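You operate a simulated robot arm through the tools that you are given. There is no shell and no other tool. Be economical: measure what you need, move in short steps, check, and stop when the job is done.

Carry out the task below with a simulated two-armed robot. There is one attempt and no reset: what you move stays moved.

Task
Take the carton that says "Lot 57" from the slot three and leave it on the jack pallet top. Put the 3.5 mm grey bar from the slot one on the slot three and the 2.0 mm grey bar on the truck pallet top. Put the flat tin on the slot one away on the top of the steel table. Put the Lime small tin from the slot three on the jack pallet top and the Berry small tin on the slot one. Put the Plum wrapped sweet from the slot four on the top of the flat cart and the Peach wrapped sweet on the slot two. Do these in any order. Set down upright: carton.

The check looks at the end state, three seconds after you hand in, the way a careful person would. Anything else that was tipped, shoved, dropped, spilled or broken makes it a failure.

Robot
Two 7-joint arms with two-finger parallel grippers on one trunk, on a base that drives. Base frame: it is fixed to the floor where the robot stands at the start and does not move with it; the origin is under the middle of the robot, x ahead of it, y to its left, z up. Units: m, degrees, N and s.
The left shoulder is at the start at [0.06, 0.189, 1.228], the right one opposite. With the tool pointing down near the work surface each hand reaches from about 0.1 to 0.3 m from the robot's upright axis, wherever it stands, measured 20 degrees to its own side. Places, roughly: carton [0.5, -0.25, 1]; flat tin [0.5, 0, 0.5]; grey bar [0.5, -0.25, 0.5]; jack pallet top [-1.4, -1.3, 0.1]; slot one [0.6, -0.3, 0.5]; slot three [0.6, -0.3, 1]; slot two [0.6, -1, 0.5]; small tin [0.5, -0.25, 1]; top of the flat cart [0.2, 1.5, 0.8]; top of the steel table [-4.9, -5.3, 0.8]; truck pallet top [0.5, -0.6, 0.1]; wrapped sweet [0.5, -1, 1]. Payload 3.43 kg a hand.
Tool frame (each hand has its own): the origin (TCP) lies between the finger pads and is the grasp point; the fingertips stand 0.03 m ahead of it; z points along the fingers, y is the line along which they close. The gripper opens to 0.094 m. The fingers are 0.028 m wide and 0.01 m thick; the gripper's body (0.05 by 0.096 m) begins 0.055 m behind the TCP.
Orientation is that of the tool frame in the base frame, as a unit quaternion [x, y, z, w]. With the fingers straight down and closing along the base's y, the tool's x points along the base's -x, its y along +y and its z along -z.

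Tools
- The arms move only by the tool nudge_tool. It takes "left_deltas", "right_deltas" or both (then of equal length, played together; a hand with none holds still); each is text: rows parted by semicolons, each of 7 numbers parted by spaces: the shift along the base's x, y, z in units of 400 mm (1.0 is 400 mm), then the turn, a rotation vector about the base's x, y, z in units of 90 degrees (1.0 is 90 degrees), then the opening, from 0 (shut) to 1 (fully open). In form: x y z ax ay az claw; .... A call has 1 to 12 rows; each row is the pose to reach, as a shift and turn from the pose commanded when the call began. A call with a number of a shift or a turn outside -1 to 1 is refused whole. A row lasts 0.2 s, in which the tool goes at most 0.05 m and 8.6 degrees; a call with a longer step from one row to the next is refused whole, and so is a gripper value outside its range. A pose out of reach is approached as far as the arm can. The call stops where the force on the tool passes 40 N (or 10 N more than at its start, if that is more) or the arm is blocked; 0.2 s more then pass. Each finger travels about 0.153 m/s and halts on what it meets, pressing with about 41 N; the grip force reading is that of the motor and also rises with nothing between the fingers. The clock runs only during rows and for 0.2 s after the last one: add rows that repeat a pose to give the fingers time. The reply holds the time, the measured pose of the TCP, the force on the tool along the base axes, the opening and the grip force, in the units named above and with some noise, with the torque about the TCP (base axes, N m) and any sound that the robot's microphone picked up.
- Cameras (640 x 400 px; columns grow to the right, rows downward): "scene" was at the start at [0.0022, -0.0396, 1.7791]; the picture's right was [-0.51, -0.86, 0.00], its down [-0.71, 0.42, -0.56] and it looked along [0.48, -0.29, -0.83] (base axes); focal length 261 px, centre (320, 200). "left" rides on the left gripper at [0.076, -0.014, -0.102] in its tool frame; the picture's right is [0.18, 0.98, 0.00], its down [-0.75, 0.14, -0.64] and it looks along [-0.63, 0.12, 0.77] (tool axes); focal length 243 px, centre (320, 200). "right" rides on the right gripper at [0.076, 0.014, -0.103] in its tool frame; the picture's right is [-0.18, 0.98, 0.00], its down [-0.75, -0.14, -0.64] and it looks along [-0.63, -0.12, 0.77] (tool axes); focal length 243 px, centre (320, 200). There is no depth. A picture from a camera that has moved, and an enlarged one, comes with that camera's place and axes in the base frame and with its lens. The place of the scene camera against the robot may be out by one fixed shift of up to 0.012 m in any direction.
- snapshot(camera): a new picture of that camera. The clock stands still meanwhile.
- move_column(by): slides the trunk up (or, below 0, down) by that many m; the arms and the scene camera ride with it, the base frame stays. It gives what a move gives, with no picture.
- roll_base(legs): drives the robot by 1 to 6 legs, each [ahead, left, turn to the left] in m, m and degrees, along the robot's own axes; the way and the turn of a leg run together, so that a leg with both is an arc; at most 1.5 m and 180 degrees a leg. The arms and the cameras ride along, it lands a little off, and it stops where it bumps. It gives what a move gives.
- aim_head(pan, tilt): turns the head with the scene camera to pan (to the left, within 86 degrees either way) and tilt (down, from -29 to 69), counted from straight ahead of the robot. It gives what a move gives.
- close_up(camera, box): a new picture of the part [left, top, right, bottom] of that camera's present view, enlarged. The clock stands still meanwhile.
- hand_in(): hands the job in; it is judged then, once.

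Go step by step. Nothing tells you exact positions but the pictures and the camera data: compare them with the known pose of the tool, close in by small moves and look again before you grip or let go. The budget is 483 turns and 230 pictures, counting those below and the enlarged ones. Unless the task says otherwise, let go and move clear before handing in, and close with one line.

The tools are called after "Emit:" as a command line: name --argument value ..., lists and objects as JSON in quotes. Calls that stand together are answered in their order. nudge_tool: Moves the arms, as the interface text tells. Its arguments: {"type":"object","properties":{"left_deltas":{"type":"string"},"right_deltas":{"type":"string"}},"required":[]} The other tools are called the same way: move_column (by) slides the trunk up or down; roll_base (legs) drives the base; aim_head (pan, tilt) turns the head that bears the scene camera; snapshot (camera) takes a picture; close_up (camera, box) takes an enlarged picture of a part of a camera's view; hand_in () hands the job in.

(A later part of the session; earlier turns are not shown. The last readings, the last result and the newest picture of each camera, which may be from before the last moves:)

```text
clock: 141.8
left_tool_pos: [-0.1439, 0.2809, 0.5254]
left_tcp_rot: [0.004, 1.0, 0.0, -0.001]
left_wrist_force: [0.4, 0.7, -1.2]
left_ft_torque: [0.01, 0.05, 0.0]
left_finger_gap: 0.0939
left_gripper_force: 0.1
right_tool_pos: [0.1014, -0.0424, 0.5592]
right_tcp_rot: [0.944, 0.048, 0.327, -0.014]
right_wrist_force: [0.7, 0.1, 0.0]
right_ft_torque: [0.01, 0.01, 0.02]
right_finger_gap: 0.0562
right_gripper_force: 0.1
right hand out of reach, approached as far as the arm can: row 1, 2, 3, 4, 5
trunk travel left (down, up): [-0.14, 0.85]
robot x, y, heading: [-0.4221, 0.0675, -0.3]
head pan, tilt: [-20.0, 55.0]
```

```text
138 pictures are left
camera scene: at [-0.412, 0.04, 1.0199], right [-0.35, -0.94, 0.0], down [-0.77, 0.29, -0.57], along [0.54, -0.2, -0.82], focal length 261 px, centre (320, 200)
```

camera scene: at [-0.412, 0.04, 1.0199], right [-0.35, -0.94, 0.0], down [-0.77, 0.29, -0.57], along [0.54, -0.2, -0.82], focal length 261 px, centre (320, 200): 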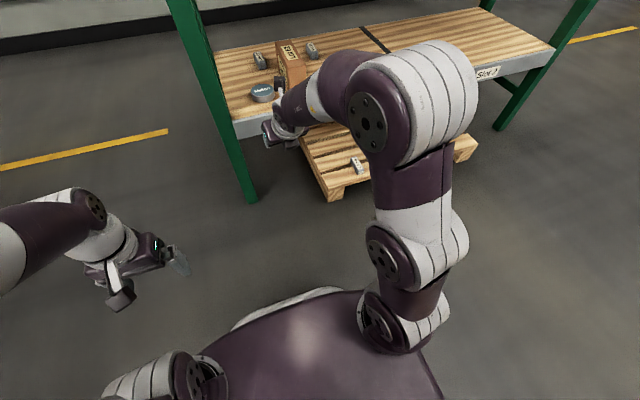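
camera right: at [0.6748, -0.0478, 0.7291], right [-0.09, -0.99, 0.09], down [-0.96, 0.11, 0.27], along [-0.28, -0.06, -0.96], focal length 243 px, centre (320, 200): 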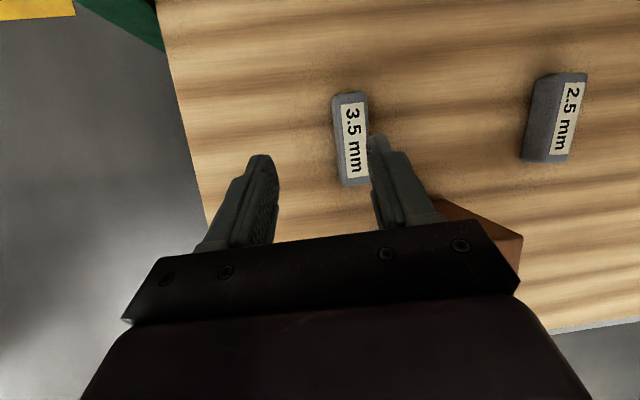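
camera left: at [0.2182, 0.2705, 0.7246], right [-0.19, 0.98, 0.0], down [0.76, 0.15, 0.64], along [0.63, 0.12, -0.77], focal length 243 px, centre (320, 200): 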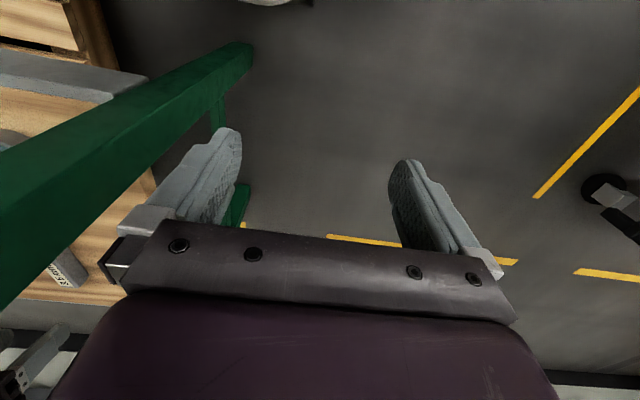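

Emit:
roll_base --legs '[[0.37, 0, 0.3]]'

Emit:
snapshot --camera "scene"

Emit:
snapshot --camera "right"

```text
clock: 144.1
left_tool_pos: [0.2197, 0.2797, 0.5256]
left_tcp_rot: [0.003, 1.0, 0.0, 0.0]
left_wrist_force: [-0.7, -0.6, -0.1]
left_ft_torque: [-0.01, -0.01, 0.03]
left_finger_gap: 0.0942
left_gripper_force: 0.1
right_tool_pos: [0.4677, -0.0421, 0.5603]
right_tcp_rot: [0.943, 0.05, 0.327, -0.015]
right_wrist_force: [0.8, -0.2, -0.7]
right_ft_torque: [0.02, 0.0, 0.0]
right_finger_gap: 0.0563
right_gripper_force: 0.1
trunk travel left (down, up): [-0.14, 0.85]
robot x, y, heading: [-0.0542, 0.0634, 0.0]
head pan, tilt: [-20.0, 55.0]
```

```text
137 pictures are left
camera scene: at [-0.0467, 0.0378, 1.0198], right [-0.35, -0.94, 0.0], down [-0.77, 0.28, -0.57], along [0.54, -0.2, -0.82], focal length 261 px, centre (320, 200)
```

scene: 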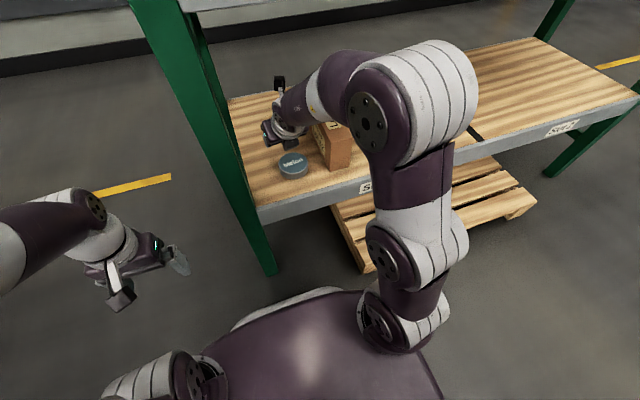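

```text
136 pictures are left
camera right: at [0.4657, -0.0572, 0.6878], right [-0.04, -0.99, -0.11], down [-1.0, 0.04, 0.04], along [-0.03, 0.11, -0.99], focal length 243 px, centre (320, 200)
```

right: 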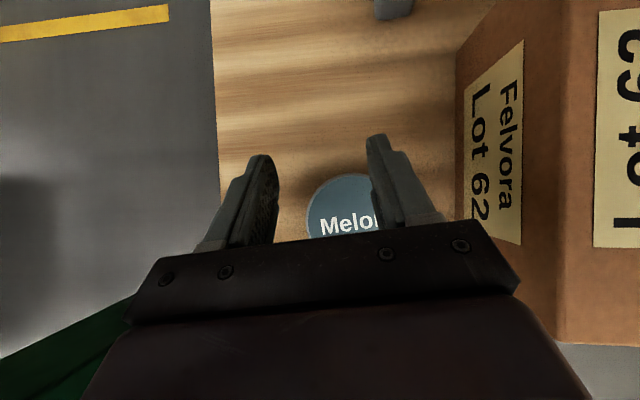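

Emit:
nudge_tool --right_deltas "0.08 -0.03 0 0 0 0 0.6; 0.16 -0.06 0 0 0 0 0.6; 0.24 -0.09 0 0 0 0 0.6; 0.32 -0.12 0 0 0 0 0.6; 0.4 -0.145 0 0 0 0 0.6; 0.46 -0.145 0 0 0 0 0.6; 0.46 -0.145 0 0 0 0 0.6"

Emit:
snapshot --camera "right"

Emit:
snapshot --camera "scene"

```text
clock: 145.4
left_tool_pos: [0.2186, 0.2787, 0.5267]
left_tcp_rot: [0.003, 1.0, 0.0, 0.001]
left_wrist_force: [-0.5, 0.1, 0.1]
left_ft_torque: [0.0, -0.03, 0.0]
left_finger_gap: 0.0941
left_gripper_force: 0.0
right_tool_pos: [0.523, -0.0756, 0.4939]
right_tcp_rot: [0.931, 0.052, 0.359, -0.038]
right_wrist_force: [-19.8, -0.3, 26.1]
right_ft_torque: [-0.77, 0.29, -0.75]
right_finger_gap: 0.0543
right_gripper_force: 0.0
right hand out of reach, approached as far as the arm can: row 1, 2, 3, 4, 5
trunk travel left (down, up): [-0.14, 0.85]
robot x, y, heading: [-0.0529, 0.0661, -0.6]
head pan, tilt: [-20.0, 55.0]
stopped in row 6 (right hand): the force on the tool passed its limit at 147 N (the readings are from after the stop); the commanded pose is now the measured one
```

```text
135 pictures are left
camera right: at [0.5129, -0.0956, 0.6191], right [-0.01, -0.99, -0.16], down [-1.0, 0.02, -0.03], along [0.03, 0.16, -0.99], focal length 243 px, centre (320, 200)
```

right: 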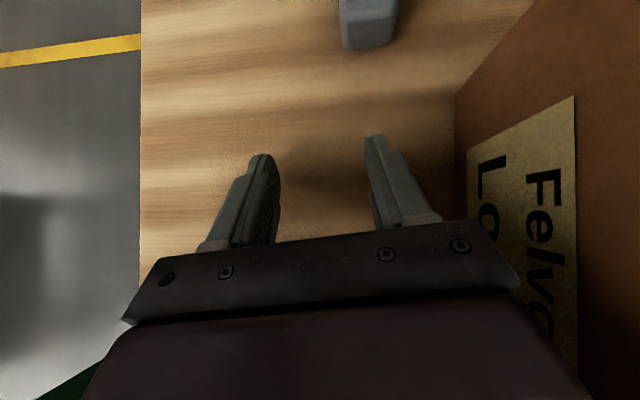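

```text
134 pictures are left
camera scene: at [-0.051, 0.0382, 1.0202], right [-0.35, -0.94, 0.0], down [-0.77, 0.28, -0.58], along [0.54, -0.2, -0.82], focal length 261 px, centre (320, 200)
```

scene: 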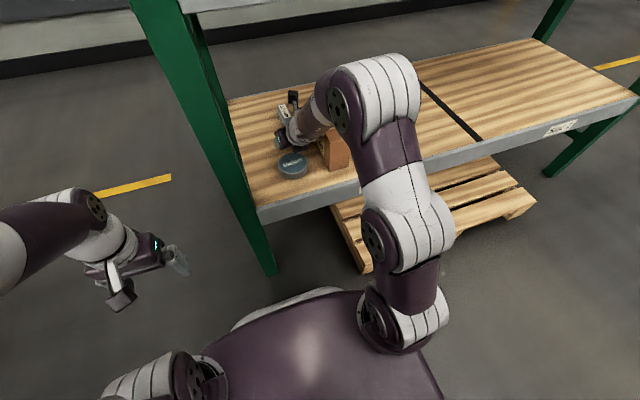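

Emit:
nudge_tool --right_deltas "0 0 0.04 0 -0.05 0 0.6; 0 0 0.08 0 -0.1 0 0.6; 0 0 0.1 0 -0.15 0 0.6; 0 0 0.1 0 -0.2 0 0.6; 0 0 0.1 0 -0.25 0 0.6; 0 0 0.1 0 -0.25 0 0.6"

Emit:
snapshot --camera "scene"

```text
clock: 146.8
left_tool_pos: [0.2206, 0.2787, 0.5242]
left_tcp_rot: [0.002, 1.0, -0.001, -0.001]
left_wrist_force: [-0.1, -0.1, 0.4]
left_ft_torque: [0.04, 0.01, -0.02]
left_finger_gap: 0.0938
left_gripper_force: 0.1
right_tool_pos: [0.527, -0.0815, 0.5282]
right_tcp_rot: [0.846, 0.06, 0.528, -0.03]
right_wrist_force: [0.3, -0.6, 0.2]
right_ft_torque: [-0.02, -0.04, 0.0]
right_finger_gap: 0.0564
right_gripper_force: 0.0
right hand out of reach, approached as far as the arm can: row 5, 6
trunk travel left (down, up): [-0.14, 0.85]
robot x, y, heading: [-0.0581, 0.0685, -0.4]
head pan, tilt: [-20.0, 55.0]
```

```text
133 pictures are left
camera scene: at [-0.0468, 0.0376, 1.0198], right [-0.35, -0.94, 0.0], down [-0.77, 0.28, -0.57], along [0.54, -0.2, -0.82], focal length 261 px, centre (320, 200)
```

scene: 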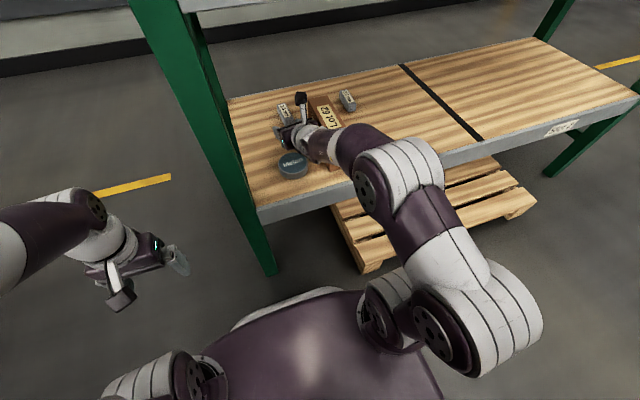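

Emit:
close_up --camera "scene" --box '[220, 70, 460, 220]'

Emit:
snapshot --camera "right"

Emit:
snapshot --camera "left"

```text
2.67 times, centred on (340, 145) of scene
camera zoom: at [-0.0468, 0.0376, 1.0198], right [-0.35, -0.94, 0.0], down [-0.77, 0.28, -0.57], along [0.54, -0.2, -0.82], focal length 697 px, centre (267, 347)
```

zoom: 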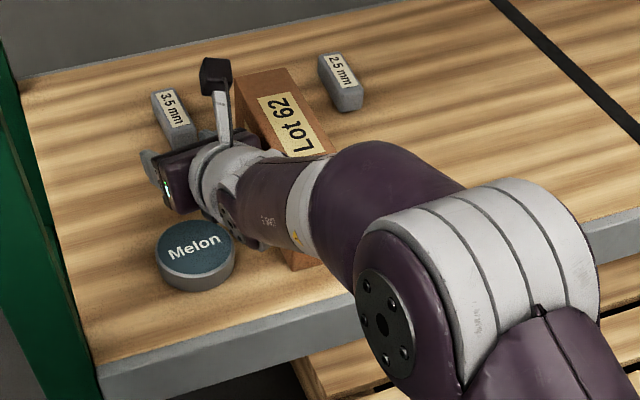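

```text
131 pictures are left
camera right: at [0.4708, -0.1014, 0.6419], right [0.05, -0.99, -0.15], down [-0.92, 0.01, -0.4], along [0.39, 0.16, -0.91], focal length 243 px, centre (320, 200)
```

right: 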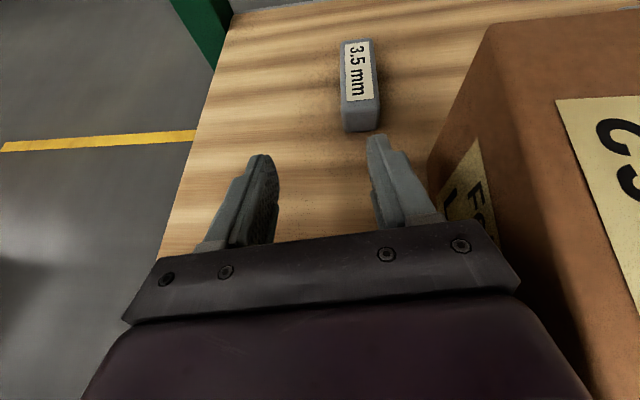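

```text
130 pictures are left
camera left: at [0.144, 0.2652, 0.6262], right [-0.18, 0.98, 0.0], down [0.76, 0.14, 0.64], along [0.63, 0.11, -0.77], focal length 243 px, centre (320, 200)
```

left: 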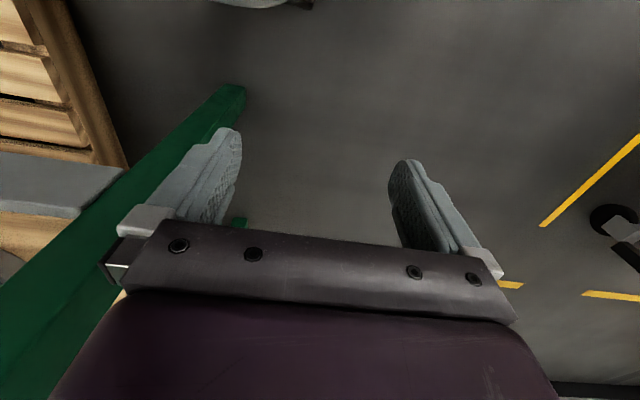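

This approach risks the forearm over Lot 62, so I'll withdraw (trunk up a little first) and fetch the 3.5 mm bar from the rack's rear side instead.

Emit:
move_column --by 0.05

Emit:
roll_base --legs '[[-0.42, 0, 0.3]]'

Emit:
snapshot --camera "scene"

```text
clock: 147.7
left_tool_pos: [0.2205, 0.2784, 0.5743]
left_tcp_rot: [0.003, 1.0, 0.001, -0.001]
left_wrist_force: [0.6, -0.4, -0.5]
left_ft_torque: [0.03, 0.0, -0.03]
left_finger_gap: 0.0941
left_gripper_force: 0.1
right_tool_pos: [0.5268, -0.0803, 0.578]
right_tcp_rot: [0.847, 0.061, 0.528, -0.031]
right_wrist_force: [0.2, -0.2, -0.2]
right_ft_torque: [-0.03, -0.01, -0.02]
right_finger_gap: 0.0565
right_gripper_force: 0.1
trunk travel left (down, up): [-0.19, 0.8]
robot x, y, heading: [-0.0549, 0.0657, -0.4]
head pan, tilt: [-20.0, 55.0]
```

```text
clock: 150.3
left_tool_pos: [-0.207, 0.2814, 0.5742]
left_tcp_rot: [-0.006, 1.0, 0.0, 0.0]
left_wrist_force: [0.3, 0.2, 0.3]
left_ft_torque: [-0.04, 0.0, 0.04]
left_finger_gap: 0.0938
left_gripper_force: 0.1
right_tool_pos: [0.1049, -0.0735, 0.5772]
right_tcp_rot: [0.846, 0.067, 0.528, -0.035]
right_wrist_force: [0.2, 0.1, 0.4]
right_ft_torque: [-0.01, 0.01, 0.03]
right_finger_gap: 0.0565
right_gripper_force: 0.1
trunk travel left (down, up): [-0.19, 0.8]
robot x, y, heading: [-0.4789, 0.0655, 0.7]
head pan, tilt: [-20.0, 55.0]
```

```text
129 pictures are left
camera scene: at [-0.47, 0.0367, 1.0698], right [-0.33, -0.94, 0.0], down [-0.77, 0.27, -0.57], along [0.54, -0.19, -0.82], focal length 261 px, centre (320, 200)
```

scene: 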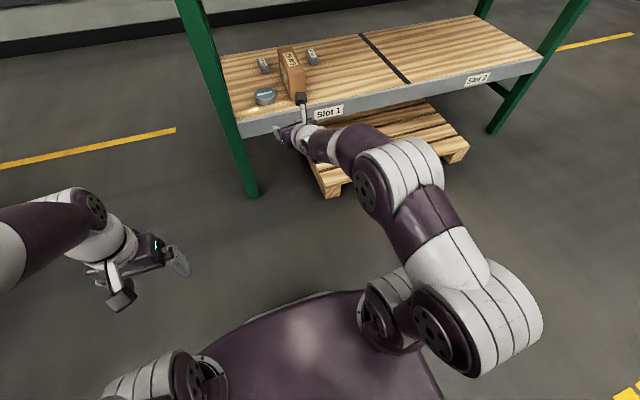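

Emit:
move_column --by 0.2

Emit:
nudge_tool --right_deltas "-0.05 -0.03 0 0 0.09 -0.01 1; -0.1 -0.06 0 0 0.18 -0.02 1; -0.15 -0.1 -0.02 0 0.27 -0.03 1; -0.22 -0.15 -0.05 0 0.36 -0.04 1; -0.3 -0.2 -0.08 0 0.45 -0.05 1; -0.4 -0.25 -0.1 0 0.54 -0.05 1; -0.5 -0.3 -0.1 0 0.6 -0.05 1; -0.6 -0.35 -0.1 0 0.65 -0.05 1"

Emit:
snapshot --camera "scene"

```text
clock: 152.5
left_tool_pos: [-0.2057, 0.2822, 0.7745]
left_tcp_rot: [-0.006, 1.0, 0.0, -0.002]
left_wrist_force: [0.4, -0.9, -0.1]
left_ft_torque: [0.01, 0.01, -0.03]
left_finger_gap: 0.0939
left_gripper_force: 0.1
right_tool_pos: [0.1047, -0.072, 0.7776]
right_tcp_rot: [0.846, 0.067, 0.527, -0.034]
right_wrist_force: [-0.3, 0.3, 0.0]
right_ft_torque: [0.0, 0.02, 0.02]
right_finger_gap: 0.0563
right_gripper_force: 0.0
trunk travel left (down, up): [-0.39, 0.6]
robot x, y, heading: [-0.483, 0.064, 0.7]
head pan, tilt: [-20.0, 55.0]
```

```text
clock: 154.3
left_tool_pos: [-0.2072, 0.2819, 0.7745]
left_tcp_rot: [-0.006, 1.0, 0.0, -0.002]
left_wrist_force: [-0.2, 0.3, -0.3]
left_ft_torque: [-0.01, 0.01, 0.02]
left_finger_gap: 0.094
left_gripper_force: 0.0
right_tool_pos: [-0.1327, -0.2169, 0.7373]
right_tcp_rot: [0.998, 0.009, 0.046, -0.044]
right_wrist_force: [-0.1, -0.1, 0.5]
right_ft_torque: [0.0, 0.0, 0.0]
right_finger_gap: 0.094
right_gripper_force: 0.1
right hand out of reach, approached as far as the arm can: row 3
trunk travel left (down, up): [-0.39, 0.6]
robot x, y, heading: [-0.4788, 0.0647, 0.7]
head pan, tilt: [-20.0, 55.0]
```

```text
128 pictures are left
camera scene: at [-0.4704, 0.0365, 1.2698], right [-0.33, -0.94, 0.0], down [-0.77, 0.27, -0.57], along [0.54, -0.19, -0.82], focal length 261 px, centre (320, 200)
```

scene: 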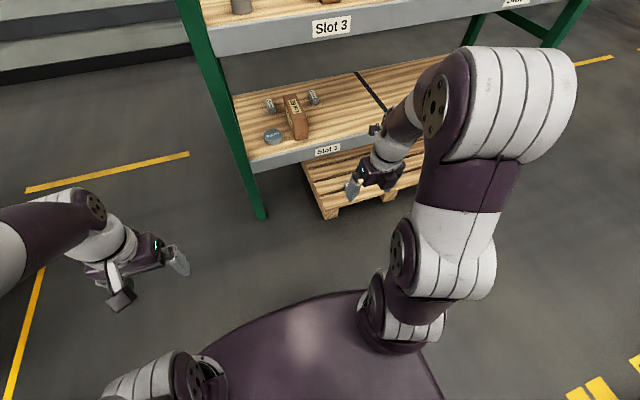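

Emit:
roll_base --legs '[[0, 0, 89.3], [0.36, 0, 0], [0, -1.0, 0], [0, -0.8, 0]]'

Emit:
aim_head --pan 60 --tilt 45

Emit:
snapshot --camera "scene"

```text
clock: 169.1
left_tool_pos: [1.1246, 0.7158, 0.7742]
left_tcp_rot: [0.711, -0.704, 0.001, 0.001]
left_wrist_force: [0.5, -0.8, 0.5]
left_ft_torque: [0.04, 0.01, -0.01]
left_finger_gap: 0.0937
left_gripper_force: 0.0
right_tool_pos: [1.6233, 0.7913, 0.7363]
right_tcp_rot: [0.698, 0.713, 0.003, -0.065]
right_wrist_force: [-0.5, -0.3, -0.2]
right_ft_torque: [-0.01, 0.0, 0.0]
right_finger_gap: 0.0942
right_gripper_force: 0.1
trunk travel left (down, up): [-0.39, 0.6]
robot x, y, heading: [1.345, 0.4436, 90.7]
head pan, tilt: [-20.0, 55.0]
```

```text
clock: 170.7
left_tool_pos: [1.1268, 0.7145, 0.7743]
left_tcp_rot: [0.711, -0.703, 0.001, 0.001]
left_wrist_force: [0.6, 0.8, 0.5]
left_ft_torque: [-0.06, -0.03, -0.03]
left_finger_gap: 0.0937
left_gripper_force: 0.1
right_tool_pos: [1.6227, 0.7925, 0.7364]
right_tcp_rot: [0.699, 0.713, 0.003, -0.065]
right_wrist_force: [0.5, -0.1, 0.4]
right_ft_torque: [0.02, -0.01, -0.04]
right_finger_gap: 0.0939
right_gripper_force: 0.1
trunk travel left (down, up): [-0.39, 0.6]
robot x, y, heading: [1.341, 0.442, 90.9]
head pan, tilt: [60.0, 45.0]
```

```text
127 pictures are left
camera scene: at [1.2746, 0.4208, 1.2832], right [0.49, 0.87, 0.0], down [0.62, -0.35, -0.71], along [-0.62, 0.35, -0.71], focal length 261 px, centre (320, 200)
```

scene: 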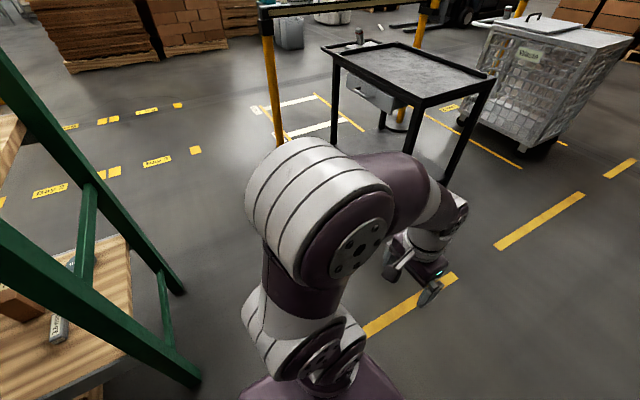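

Emit:
roll_base --legs '[[0, 0, 89.3]]'

Emit:
aim_head --pan 30 --tilt 45

Emit:
snapshot --camera "scene"

```text
clock: 174.9
left_tool_pos: [1.0751, 0.2204, 0.7752]
left_tcp_rot: [1.0, 0.014, 0.0, 0.001]
left_wrist_force: [-0.6, 0.1, 0.1]
left_ft_torque: [0.01, 0.0, 0.03]
left_finger_gap: 0.0942
left_gripper_force: 0.1
right_tool_pos: [0.9918, 0.7171, 0.737]
right_tcp_rot: [-0.019, 0.998, -0.044, -0.047]
right_wrist_force: [0.1, 0.5, 0.4]
right_ft_torque: [0.05, 0.0, 0.01]
right_finger_gap: 0.0941
right_gripper_force: 0.1
trunk travel left (down, up): [-0.39, 0.6]
robot x, y, heading: [1.3449, 0.4428, -178.2]
head pan, tilt: [60.0, 45.0]
```

```text
clock: 175.9
left_tool_pos: [1.0762, 0.221, 0.774]
left_tcp_rot: [1.0, 0.014, 0.001, 0.0]
left_wrist_force: [0.2, -0.1, 0.0]
left_ft_torque: [-0.01, 0.01, -0.03]
left_finger_gap: 0.0942
left_gripper_force: 0.1
right_tool_pos: [0.9901, 0.7165, 0.7367]
right_tcp_rot: [-0.02, 0.998, -0.044, -0.046]
right_wrist_force: [0.2, -0.3, -0.3]
right_ft_torque: [0.02, -0.01, -0.01]
right_finger_gap: 0.0939
right_gripper_force: 0.0
trunk travel left (down, up): [-0.39, 0.6]
robot x, y, heading: [1.3423, 0.4427, -178.2]
head pan, tilt: [30.0, 45.0]
```

```text
126 pictures are left
camera scene: at [1.3355, 0.3999, 1.2832], right [-0.53, 0.85, 0.0], down [0.6, 0.37, -0.71], along [-0.6, -0.37, -0.71], focal length 261 px, centre (320, 200)
```

scene: 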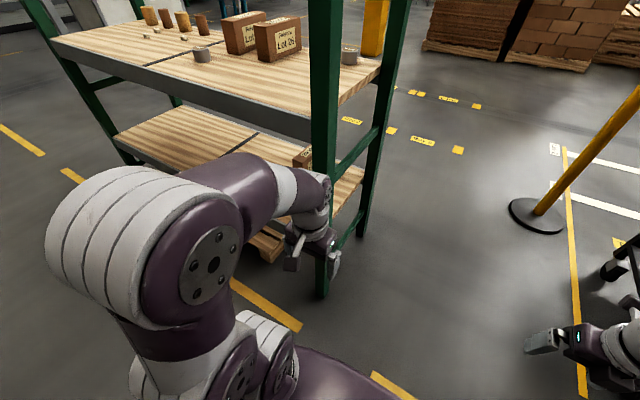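

Emit:
roll_base --legs '[[0, 0.49, -1.8], [0.1, 0, 0]]'

Emit:
aim_head --pan 10 --tilt 45

Emit:
snapshot --camera "scene"

Emit:
snapshot --camera "left"

```text
clock: 179.5
left_tool_pos: [0.9737, -0.2659, 0.7739]
left_tcp_rot: [1.0, -0.002, 0.001, 0.0]
left_wrist_force: [-0.7, -0.2, -0.4]
left_ft_torque: [-0.02, -0.04, -0.01]
left_finger_gap: 0.0944
left_gripper_force: 0.1
right_tool_pos: [0.9067, 0.2335, 0.7369]
right_tcp_rot: [-0.003, 0.998, -0.043, -0.047]
right_wrist_force: [-0.3, 0.1, -1.1]
right_ft_torque: [0.02, -0.02, 0.01]
right_finger_gap: 0.0939
right_gripper_force: 0.1
trunk travel left (down, up): [-0.39, 0.6]
robot x, y, heading: [1.2516, -0.0474, 180.0]
head pan, tilt: [30.0, 45.0]
```

```text
clock: 180.4
left_tool_pos: [0.9758, -0.2662, 0.7741]
left_tcp_rot: [1.0, -0.002, 0.0, 0.001]
left_wrist_force: [-0.9, -0.7, 0.1]
left_ft_torque: [0.0, 0.0, -0.01]
left_finger_gap: 0.0941
left_gripper_force: 0.1
right_tool_pos: [0.9065, 0.2333, 0.7373]
right_tcp_rot: [-0.004, 0.998, -0.042, -0.048]
right_wrist_force: [-0.2, 0.8, -0.1]
right_ft_torque: [-0.02, -0.01, 0.01]
right_finger_gap: 0.0937
right_gripper_force: 0.0
trunk travel left (down, up): [-0.39, 0.6]
robot x, y, heading: [1.2486, -0.0515, 179.9]
head pan, tilt: [10.0, 45.0]
```

```text
125 pictures are left
camera scene: at [1.2309, -0.0682, 1.2832], right [-0.17, 0.99, 0.0], down [0.7, 0.12, -0.71], along [-0.7, -0.12, -0.71], focal length 261 px, centre (320, 200)
```

scene: 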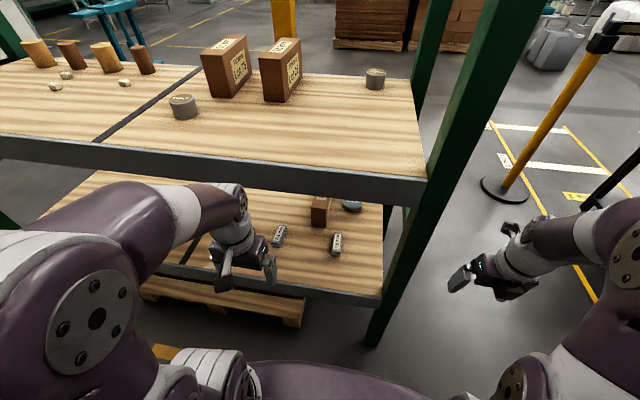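

```text
124 pictures are left
camera left: at [1.0509, -0.2514, 0.8762], right [0.18, -0.98, 0.0], down [-0.76, -0.14, 0.64], along [-0.63, -0.12, -0.77], focal length 243 px, centre (320, 200)
```

left: 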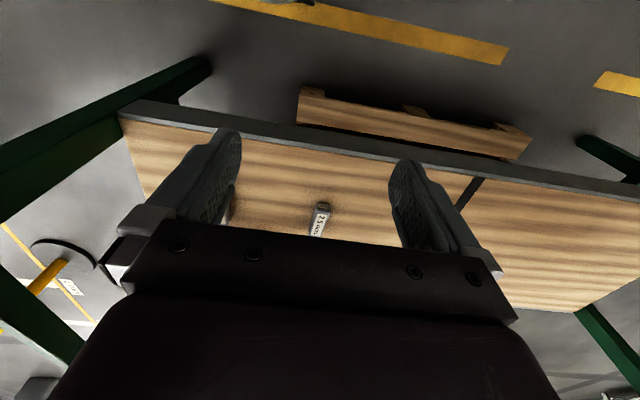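

From behind, the 3.5 mm bar is close to the rear edge at about (0.66, -0.105). I lower the trunk a bit and bring the left hand over it.

Emit:
move_column --by -0.1

Emit:
nudge_tool --left_deltas "-0.03 0.08 0 0 0.04 0.02 0.7; -0.08 0.16 0 0 0.08 0.04 0.7; -0.14 0.24 0 0 0.12 0.067 0.7; -0.22 0.32 0 0 0.16 0.067 0.7; -0.3 0.4 0 0 0.2 0.067 0.7; -0.4 0.4 0 0 0.222 0.067 0.7; -0.5 0.4 -0.05 0 0.222 0.067 0.7; -0.6 0.4 -0.1 0 0.222 0.067 0.7; -0.69 0.4 -0.15 0 0.222 0.067 0.7; -0.69 0.4 -0.15 0 0.222 0.067 0.7"

Emit:
snapshot --camera "left"

Emit:
snapshot --camera "scene"

```text
clock: 181.7
left_tool_pos: [0.9751, -0.2661, 0.675]
left_tcp_rot: [1.0, -0.001, 0.001, 0.0]
left_wrist_force: [0.0, -0.6, 0.2]
left_ft_torque: [0.0, 0.02, 0.04]
left_finger_gap: 0.0938
left_gripper_force: 0.1
right_tool_pos: [0.9075, 0.2331, 0.6371]
right_tcp_rot: [-0.002, 0.998, -0.043, -0.048]
right_wrist_force: [1.1, -0.6, 0.9]
right_ft_torque: [-0.02, -0.01, -0.02]
right_finger_gap: 0.094
right_gripper_force: 0.0
trunk travel left (down, up): [-0.29, 0.7]
robot x, y, heading: [1.252, -0.0529, 180.0]
head pan, tilt: [10.0, 45.0]
```

```text
clock: 183.9
left_tool_pos: [0.6987, -0.1082, 0.6158]
left_tcp_rot: [0.984, 0.051, -0.172, 0.001]
left_wrist_force: [0.0, -0.2, 0.4]
left_ft_torque: [-0.05, -0.01, -0.03]
left_finger_gap: 0.0658
left_gripper_force: 0.1
right_tool_pos: [0.9073, 0.2334, 0.6359]
right_tcp_rot: [-0.003, 0.998, -0.043, -0.048]
right_wrist_force: [0.3, 0.5, -0.1]
right_ft_torque: [0.0, -0.02, 0.0]
right_finger_gap: 0.0942
right_gripper_force: 0.0
trunk travel left (down, up): [-0.29, 0.7]
robot x, y, heading: [1.2518, -0.0522, 179.4]
head pan, tilt: [10.0, 45.0]
```

```text
123 pictures are left
camera left: at [0.8034, -0.0845, 0.6853], right [0.27, -0.96, -0.08], down [-0.47, -0.2, 0.86], along [-0.84, -0.19, -0.51], focal length 243 px, centre (320, 200)
```

left: 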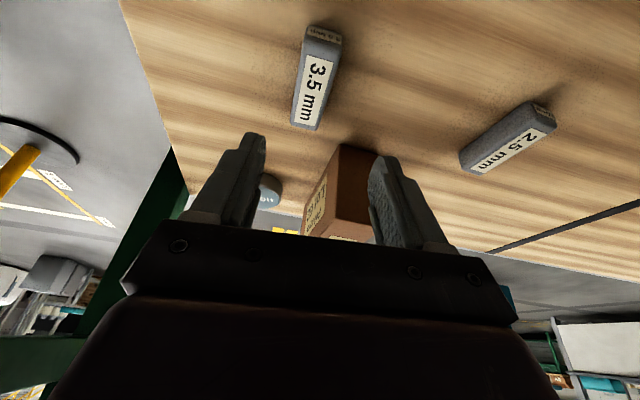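

```text
122 pictures are left
camera scene: at [1.2308, -0.0681, 1.1833], right [-0.17, 0.99, 0.0], down [0.7, 0.12, -0.71], along [-0.7, -0.12, -0.71], focal length 261 px, centre (320, 200)
```

scene: 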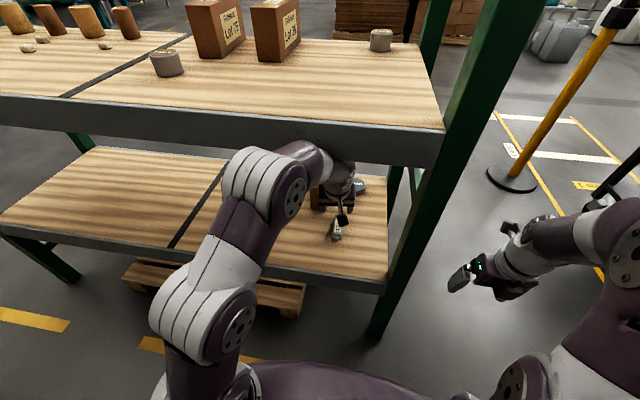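

Emit:
nudge_tool --left_deltas "-0.04 0.019 -0.08 0 0 0 0.7; -0.085 0.019 -0.16 0 0 0 0.7; -0.085 0.019 -0.23 0 0 0 0.7; -0.085 0.019 -0.27 0 0 0 0.7; -0.085 0.019 -0.29 0 0 0 0.7"

Emit:
snapshot --camera "left"

```text
clock: 185.1
left_tool_pos: [0.6649, -0.1011, 0.4969]
left_tcp_rot: [0.984, 0.051, -0.173, 0.0]
left_wrist_force: [-0.2, -0.1, 0.7]
left_ft_torque: [-0.02, -0.01, 0.03]
left_finger_gap: 0.0658
left_gripper_force: 0.0
right_tool_pos: [0.9066, 0.232, 0.6371]
right_tcp_rot: [-0.002, 0.998, -0.043, -0.047]
right_wrist_force: [0.1, 0.3, 0.3]
right_ft_torque: [-0.02, -0.01, 0.0]
right_finger_gap: 0.0941
right_gripper_force: 0.0
trunk travel left (down, up): [-0.29, 0.7]
robot x, y, heading: [1.2489, -0.0506, 179.9]
head pan, tilt: [10.0, 45.0]
```

```text
121 pictures are left
camera left: at [0.77, -0.0746, 0.5668], right [0.27, -0.96, -0.08], down [-0.47, -0.2, 0.86], along [-0.84, -0.19, -0.51], focal length 243 px, centre (320, 200)
```

left: 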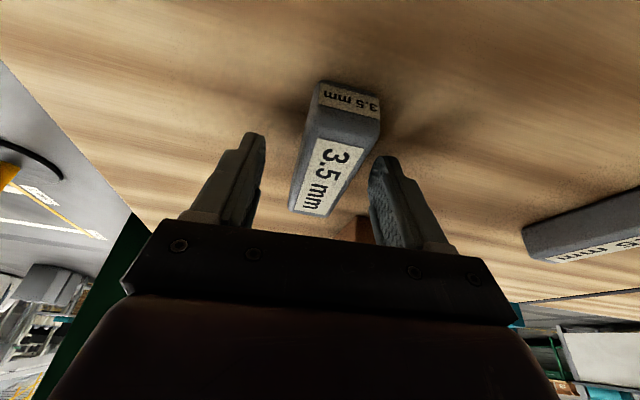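

Emit:
nudge_tool --left_deltas "0 0 0 0 0 0 0.5; 0 0 0 0 0 0 0.3; 0 0 0 0 0 0 0.1; 0 0 0 0 0 0 0.1; 0 0 0.04 0 0 0 0.1; 0.03 0 0.1 0 0 0 0.1; 0.08 0 0.18 0 0 0 0.1; 0.08 0 0.18 0 0 0 0.1"

Emit:
snapshot --camera "left"

```text
clock: 186.9
left_tool_pos: [0.6969, -0.0965, 0.5691]
left_tcp_rot: [0.984, 0.051, -0.173, 0.001]
left_wrist_force: [0.1, 0.5, -0.4]
left_ft_torque: [0.0, -0.01, 0.01]
left_finger_gap: 0.0311
left_gripper_force: 41.0
right_tool_pos: [0.9072, 0.2327, 0.6355]
right_tcp_rot: [-0.003, 0.998, -0.042, -0.049]
right_wrist_force: [0.2, 0.6, 0.4]
right_ft_torque: [0.03, -0.01, -0.01]
right_finger_gap: 0.094
right_gripper_force: 0.0
trunk travel left (down, up): [-0.29, 0.7]
robot x, y, heading: [1.2523, -0.0535, 179.9]
head pan, tilt: [10.0, 45.0]
```

```text
120 pictures are left
camera left: at [0.8017, -0.0737, 0.6397], right [0.27, -0.96, -0.08], down [-0.47, -0.2, 0.86], along [-0.84, -0.19, -0.51], focal length 243 px, centre (320, 200)
```

left: 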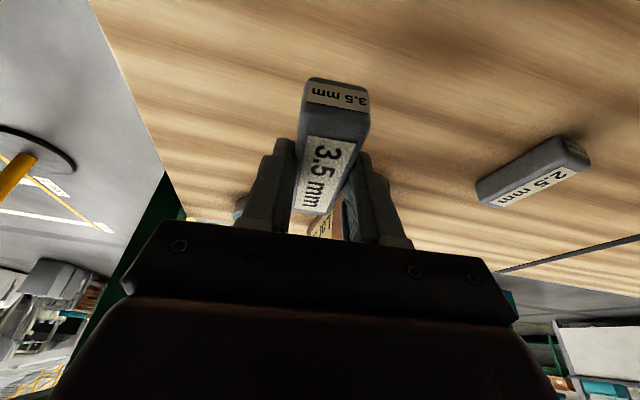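

Emit:
roll_base --legs '[[-0.3, 0, 0]]'

Emit:
move_column --by 0.4

Emit:
move_column --by 0.2

Emit:
roll_base --legs '[[0.25, 0, 0]]'

Emit:
snapshot --camera "left"

Emit:
snapshot --camera "scene"

```text
clock: 188.9
left_tool_pos: [0.9877, -0.0964, 0.5697]
left_tcp_rot: [0.984, 0.048, -0.172, 0.001]
left_wrist_force: [-0.3, -0.6, -1.3]
left_ft_torque: [0.01, -0.02, -0.01]
left_finger_gap: 0.0314
left_gripper_force: 41.4
right_tool_pos: [1.201, 0.2349, 0.6372]
right_tcp_rot: [0.001, 0.998, -0.042, -0.048]
right_wrist_force: [0.9, 0.5, 0.0]
right_ft_torque: [0.02, 0.01, 0.0]
right_finger_gap: 0.0941
right_gripper_force: 0.1
trunk travel left (down, up): [-0.29, 0.7]
robot x, y, heading: [1.5391, -0.0519, 179.5]
head pan, tilt: [10.0, 45.0]
```

```text
clock: 192.7
left_tool_pos: [0.9878, -0.0952, 0.9696]
left_tcp_rot: [0.984, 0.048, -0.172, 0.0]
left_wrist_force: [0.2, 0.3, -0.9]
left_ft_torque: [0.0, -0.01, 0.0]
left_finger_gap: 0.0311
left_gripper_force: 41.0
right_tool_pos: [1.2005, 0.2343, 1.0365]
right_tcp_rot: [0.0, 0.998, -0.042, -0.049]
right_wrist_force: [0.6, 0.4, 0.1]
right_ft_torque: [0.0, 0.01, 0.0]
right_finger_gap: 0.094
right_gripper_force: 0.0
trunk travel left (down, up): [-0.69, 0.3]
robot x, y, heading: [1.5398, -0.0492, 179.4]
head pan, tilt: [10.0, 45.0]
```

```text
clock: 194.9
left_tool_pos: [0.9885, -0.0952, 1.1702]
left_tcp_rot: [0.984, 0.047, -0.172, 0.0]
left_wrist_force: [0.2, 0.1, -0.5]
left_ft_torque: [-0.03, 0.0, 0.02]
left_finger_gap: 0.0312
left_gripper_force: 40.7
right_tool_pos: [1.2001, 0.2342, 1.2375]
right_tcp_rot: [0.001, 0.998, -0.043, -0.047]
right_wrist_force: [0.8, 0.1, 0.4]
right_ft_torque: [0.0, -0.02, 0.03]
right_finger_gap: 0.094
right_gripper_force: 0.2
trunk travel left (down, up): [-0.89, 0.1]
robot x, y, heading: [1.5405, -0.0539, 179.3]
head pan, tilt: [10.0, 45.0]
```

```text
clock: 196.7
left_tool_pos: [0.7392, -0.0988, 1.1699]
left_tcp_rot: [0.984, 0.052, -0.173, 0.001]
left_wrist_force: [-0.4, 0.2, -1.8]
left_ft_torque: [0.01, -0.01, 0.02]
left_finger_gap: 0.0315
left_gripper_force: 40.8
right_tool_pos: [0.9489, 0.2318, 1.2375]
right_tcp_rot: [-0.005, 0.998, -0.043, -0.049]
right_wrist_force: [-0.1, 0.3, -0.6]
right_ft_torque: [0.01, -0.02, 0.0]
right_finger_gap: 0.094
right_gripper_force: 0.1
trunk travel left (down, up): [-0.89, 0.1]
robot x, y, heading: [1.2885, -0.0529, 179.9]
head pan, tilt: [10.0, 45.0]
```

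```text
119 pictures are left
camera left: at [0.8442, -0.0751, 1.2401], right [0.27, -0.96, -0.08], down [-0.47, -0.2, 0.86], along [-0.84, -0.2, -0.51], focal length 243 px, centre (320, 200)
```

left: 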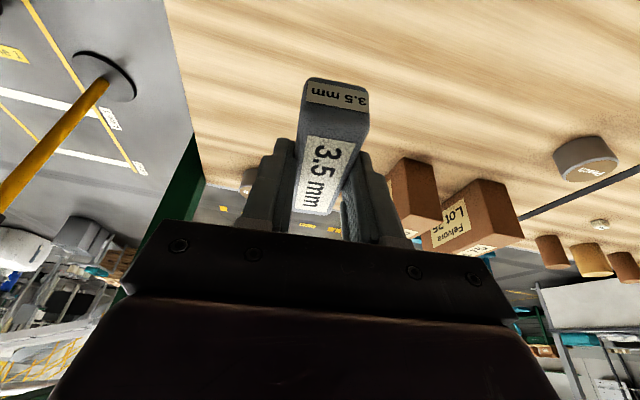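

```text
118 pictures are left
camera scene: at [1.2741, -0.0686, 1.7833], right [-0.17, 0.98, 0.0], down [0.7, 0.12, -0.71], along [-0.7, -0.12, -0.71], focal length 261 px, centre (320, 200)
```

scene: 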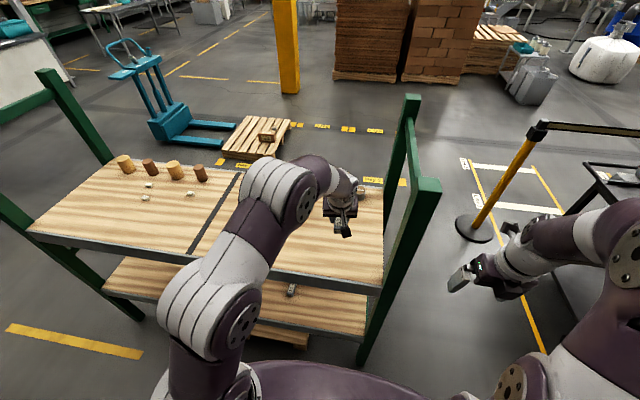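

Emit:
nudge_tool --left_deltas "-0.05 -0.04 -0.1 0 0 0 0.1; -0.1 -0.075 -0.2 0 0 0 0.1; -0.1 -0.075 -0.28 0 0 0 0.1; -0.1 -0.075 -0.34 0 0 0 0.1; -0.1 -0.075 -0.37 0 0 0 0.1; -0.1 -0.075 -0.38 0 0 0 0.1; -0.1 -0.075 -0.39 0 0 0 0.1; -0.1 -0.075 -0.4 0 0 0 0.1; -0.1 -0.075 -0.41 0 0 0 0.1; -0.1 -0.075 -0.42 0 0 0 0.1"

```text
clock: 198.9
left_tool_pos: [0.6992, -0.1291, 1.0018]
left_tcp_rot: [0.983, 0.052, -0.173, 0.0]
left_wrist_force: [-0.2, -1.6, -1.3]
left_ft_torque: [-0.01, -0.02, 0.02]
left_finger_gap: 0.0314
left_gripper_force: 41.3
right_tool_pos: [0.9467, 0.2323, 1.2371]
right_tcp_rot: [-0.004, 0.998, -0.042, -0.049]
right_wrist_force: [-0.1, 0.3, -0.3]
right_ft_torque: [0.0, 0.0, 0.0]
right_finger_gap: 0.0938
right_gripper_force: 0.0
trunk travel left (down, up): [-0.89, 0.1]
robot x, y, heading: [1.2925, -0.0516, 180.1]
head pan, tilt: [10.0, 45.0]
```

Emit:
nudge_tool --left_deltas "0 0 -0.008 0 0 0 0.1; 0 0 -0.016 0 0 0 0.1; 0 0 -0.024 0 0 0 0.1; 0 0 -0.03 0 0 0 0.1"

```text
clock: 199.9
left_tool_pos: [0.6953, -0.128, 0.9979]
left_tcp_rot: [0.982, 0.051, -0.181, -0.002]
left_wrist_force: [6.2, 0.4, 22.4]
left_ft_torque: [-0.25, -1.21, 0.1]
left_finger_gap: 0.0315
left_gripper_force: 40.3
right_tool_pos: [0.9505, 0.2328, 1.2376]
right_tcp_rot: [-0.005, 0.998, -0.042, -0.049]
right_wrist_force: [0.1, -0.3, 0.1]
right_ft_torque: [-0.04, -0.01, 0.01]
right_finger_gap: 0.0937
right_gripper_force: 0.2
trunk travel left (down, up): [-0.89, 0.1]
robot x, y, heading: [1.2921, -0.0517, 180.1]
head pan, tilt: [10.0, 45.0]
stopped in row 4 (left hand): the force on the tool passed its limit at 43 N (the readings are from after the stop); the commanded pose is now the measured one
```

Emit:
nudge_tool --left_deltas "0 0 0.006 0 0 0 0.1; 0 0 0.006 0 0 0 0.4; 0 0 0.006 0 0 0 0.6; 0 0 0.006 0 0 0 0.7; 0.02 0 0.06 0 0 0 0.7; 0.06 0 0.15 0 0 0 0.7; 0.1 0 0.25 0 0 0 0.7; 0.14 0 0.35 0 0 0 0.7"

Emit:
snapshot --camera "left"

Emit:
snapshot --camera "scene"

```text
clock: 201.7
left_tool_pos: [0.7516, -0.1296, 1.1347]
left_tcp_rot: [0.982, 0.052, -0.179, -0.002]
left_wrist_force: [0.6, 0.2, 0.2]
left_ft_torque: [0.0, -0.01, 0.02]
left_finger_gap: 0.0656
left_gripper_force: 0.1
right_tool_pos: [0.9487, 0.2317, 1.2379]
right_tcp_rot: [-0.005, 0.998, -0.043, -0.048]
right_wrist_force: [0.0, 0.8, 0.2]
right_ft_torque: [0.0, 0.03, -0.02]
right_finger_gap: 0.0941
right_gripper_force: 0.1
trunk travel left (down, up): [-0.89, 0.1]
robot x, y, heading: [1.2924, -0.0532, 180.0]
head pan, tilt: [10.0, 45.0]
```

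```text
117 pictures are left
camera left: at [0.8564, -0.1061, 1.2035], right [0.27, -0.96, -0.09], down [-0.46, -0.21, 0.86], along [-0.84, -0.19, -0.5], focal length 243 px, centre (320, 200)
```

left: 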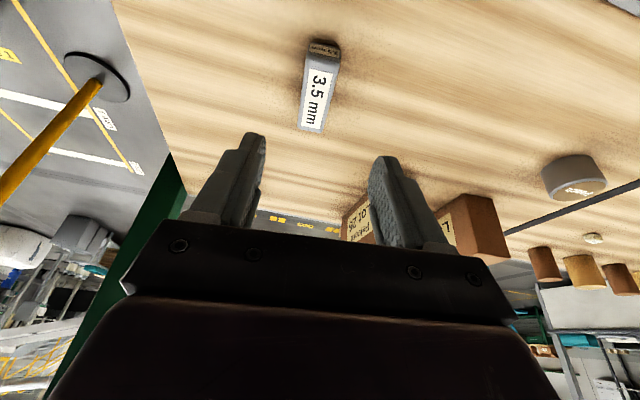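

```text
116 pictures are left
camera scene: at [1.2743, -0.0688, 1.7832], right [-0.17, 0.98, 0.0], down [0.7, 0.12, -0.71], along [-0.7, -0.12, -0.71], focal length 261 px, centre (320, 200)
```

scene: 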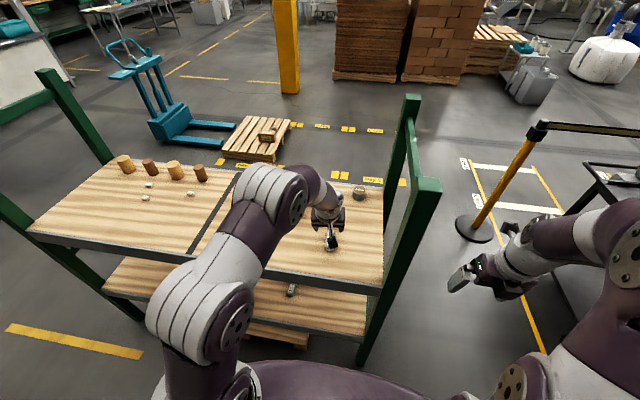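

The 3.5 mm bar is on slot 3. Now I drive along the back to slot 4 for the sweets.

Emit:
roll_base --legs '[[-0.2, 0, 0], [0, 0.78, 0]]'

Emit:
aim_head --pan 0 --tilt 45

Emit:
snapshot --camera "scene"

Emit:
close_up --camera "scene" --box '[220, 80, 380, 180]'

```text
clock: 207.1
left_tool_pos: [0.9433, -0.9066, 1.1352]
left_tcp_rot: [0.983, 0.053, -0.178, -0.001]
left_wrist_force: [0.0, -0.5, -0.2]
left_ft_torque: [-0.02, 0.0, 0.02]
left_finger_gap: 0.0657
left_gripper_force: 0.0
right_tool_pos: [1.1405, -0.5443, 1.2363]
right_tcp_rot: [-0.007, 0.998, -0.045, -0.048]
right_wrist_force: [0.2, -0.5, -0.7]
right_ft_torque: [0.01, -0.02, 0.01]
right_finger_gap: 0.0942
right_gripper_force: 0.1
trunk travel left (down, up): [-0.89, 0.1]
robot x, y, heading: [1.4858, -0.8248, -180.0]
head pan, tilt: [10.0, 45.0]
```

```text
clock: 207.8
left_tool_pos: [0.9426, -0.9078, 1.1336]
left_tcp_rot: [0.982, 0.053, -0.179, -0.001]
left_wrist_force: [0.3, 1.5, -1.0]
left_ft_torque: [-0.03, 0.0, -0.01]
left_finger_gap: 0.0658
left_gripper_force: 0.0
right_tool_pos: [1.1413, -0.5459, 1.2375]
right_tcp_rot: [-0.006, 0.998, -0.044, -0.047]
right_wrist_force: [-0.1, 0.1, -0.4]
right_ft_torque: [0.0, 0.0, -0.02]
right_finger_gap: 0.094
right_gripper_force: 0.0
trunk travel left (down, up): [-0.89, 0.1]
robot x, y, heading: [1.4856, -0.8294, -179.6]
head pan, tilt: [0.0, 45.0]
```

```text
115 pictures are left
camera scene: at [1.4651, -0.8307, 1.7832], right [0.0, 1.0, 0.0], down [0.71, 0.0, -0.71], along [-0.71, 0.0, -0.71], focal length 261 px, centre (320, 200)
```

scene: 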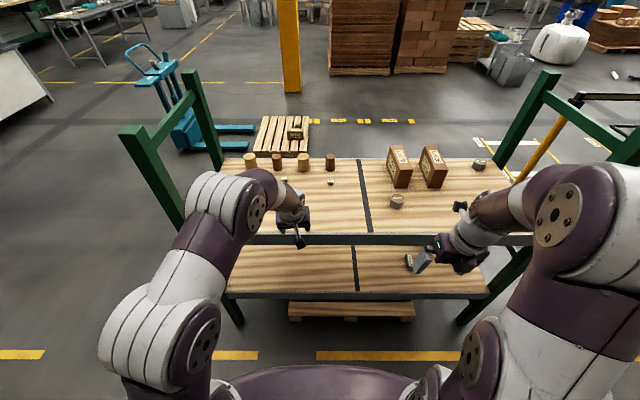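

```text
4.00 times, centred on (300, 130) of scene
camera zoom: at [1.4651, -0.8307, 1.7832], right [0.0, 1.0, 0.0], down [0.71, 0.0, -0.71], along [-0.71, 0.0, -0.71], focal length 1045 px, centre (400, 480)
```

zoom: 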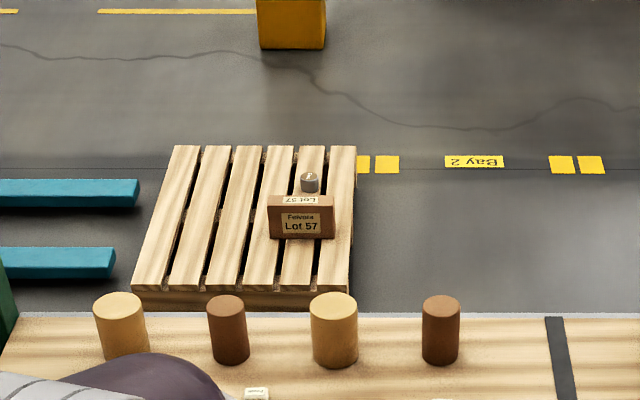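

Emit:
snapshot --camera "left"

Emit:
close_up --camera "scene" --box '[260, 160, 360, 220]'

```text
113 pictures are left
camera left: at [1.0488, -0.8832, 1.2027], right [0.27, -0.96, -0.09], down [-0.46, -0.21, 0.86], along [-0.84, -0.2, -0.5], focal length 243 px, centre (320, 200)
```

left: 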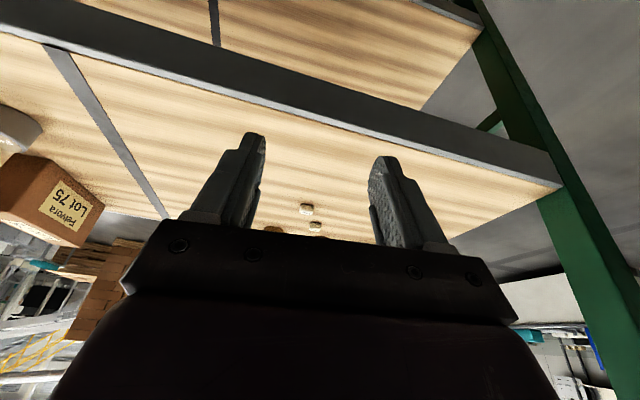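

```text
6.40 times, centred on (310, 190) of scene
camera zoom: at [1.4651, -0.8307, 1.7832], right [0.0, 1.0, 0.0], down [0.71, 0.0, -0.71], along [-0.71, 0.0, -0.71], focal length 1672 px, centre (384, 264)
```

zoom: 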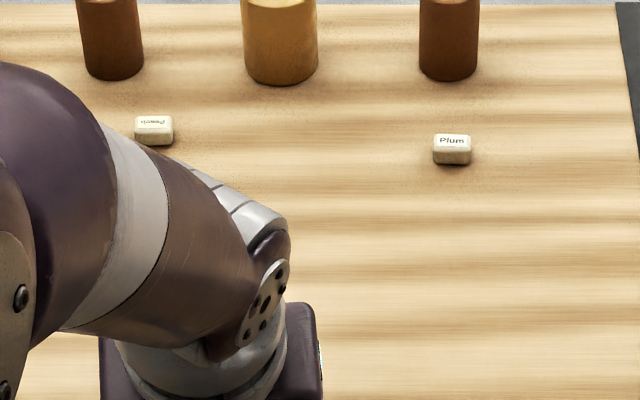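

Emit:
roll_base --legs '[[0.3, 0.05, -0.4]]'

Emit:
snapshot --camera "left"

Emit:
snapshot --camera "scene"

Emit:
snapshot --camera "right"

```text
clock: 209.8
left_tool_pos: [0.6464, -0.9472, 1.1346]
left_tcp_rot: [0.983, 0.046, -0.179, -0.003]
left_wrist_force: [-0.3, 0.1, 0.6]
left_ft_torque: [-0.01, 0.0, 0.03]
left_finger_gap: 0.0659
left_gripper_force: 0.2
right_tool_pos: [0.8481, -0.5874, 1.2378]
right_tcp_rot: [0.001, 0.998, -0.043, -0.049]
right_wrist_force: [-1.1, -0.6, -0.1]
right_ft_torque: [0.0, 0.01, 0.02]
right_finger_gap: 0.0941
right_gripper_force: 0.0
trunk travel left (down, up): [-0.89, 0.1]
robot x, y, heading: [1.1908, -0.8774, 179.2]
head pan, tilt: [0.0, 45.0]
```

```text
111 pictures are left
camera left: at [0.7506, -0.9249, 1.2033], right [0.26, -0.96, -0.09], down [-0.46, -0.2, 0.86], along [-0.85, -0.18, -0.5], focal length 243 px, centre (320, 200)
```

left: 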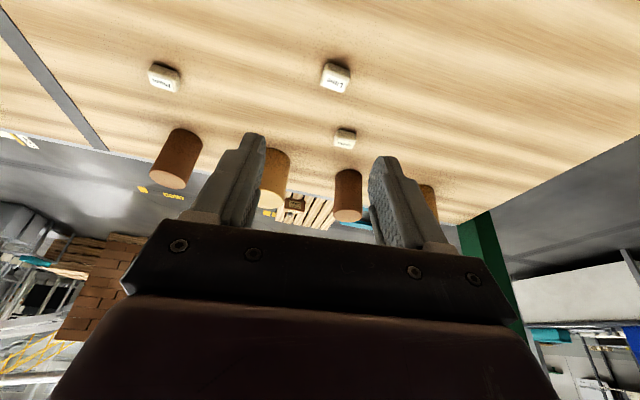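

```text
110 pictures are left
camera scene: at [1.1684, -0.8783, 1.7833], right [0.01, 1.0, 0.0], down [0.71, -0.01, -0.71], along [-0.71, 0.01, -0.71], focal length 261 px, centre (320, 200)
```

scene: 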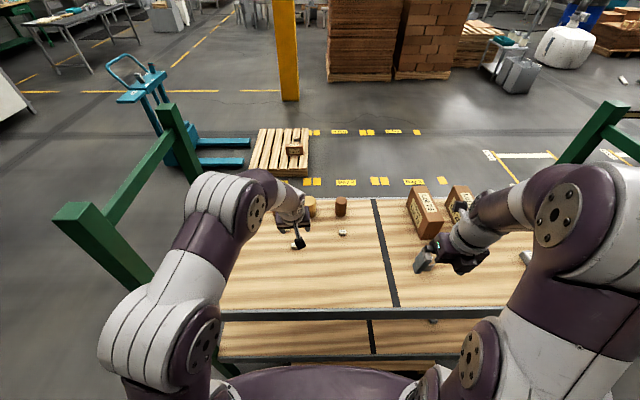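

```text
109 pictures are left
camera right: at [0.7824, -0.5655, 1.3453], right [0.18, 0.98, -0.1], down [0.81, -0.09, 0.58], along [0.55, -0.19, -0.81], focal length 243 px, centre (320, 200)
```

right: 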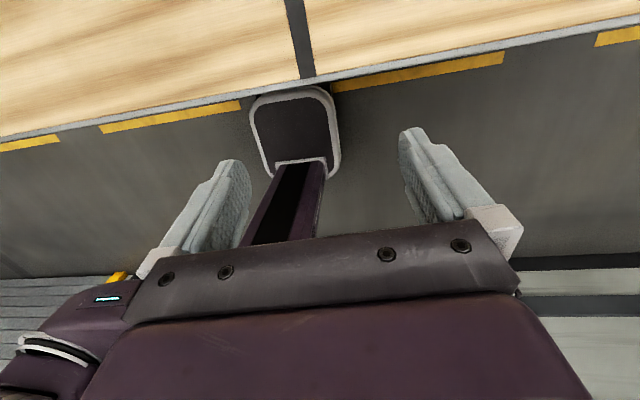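

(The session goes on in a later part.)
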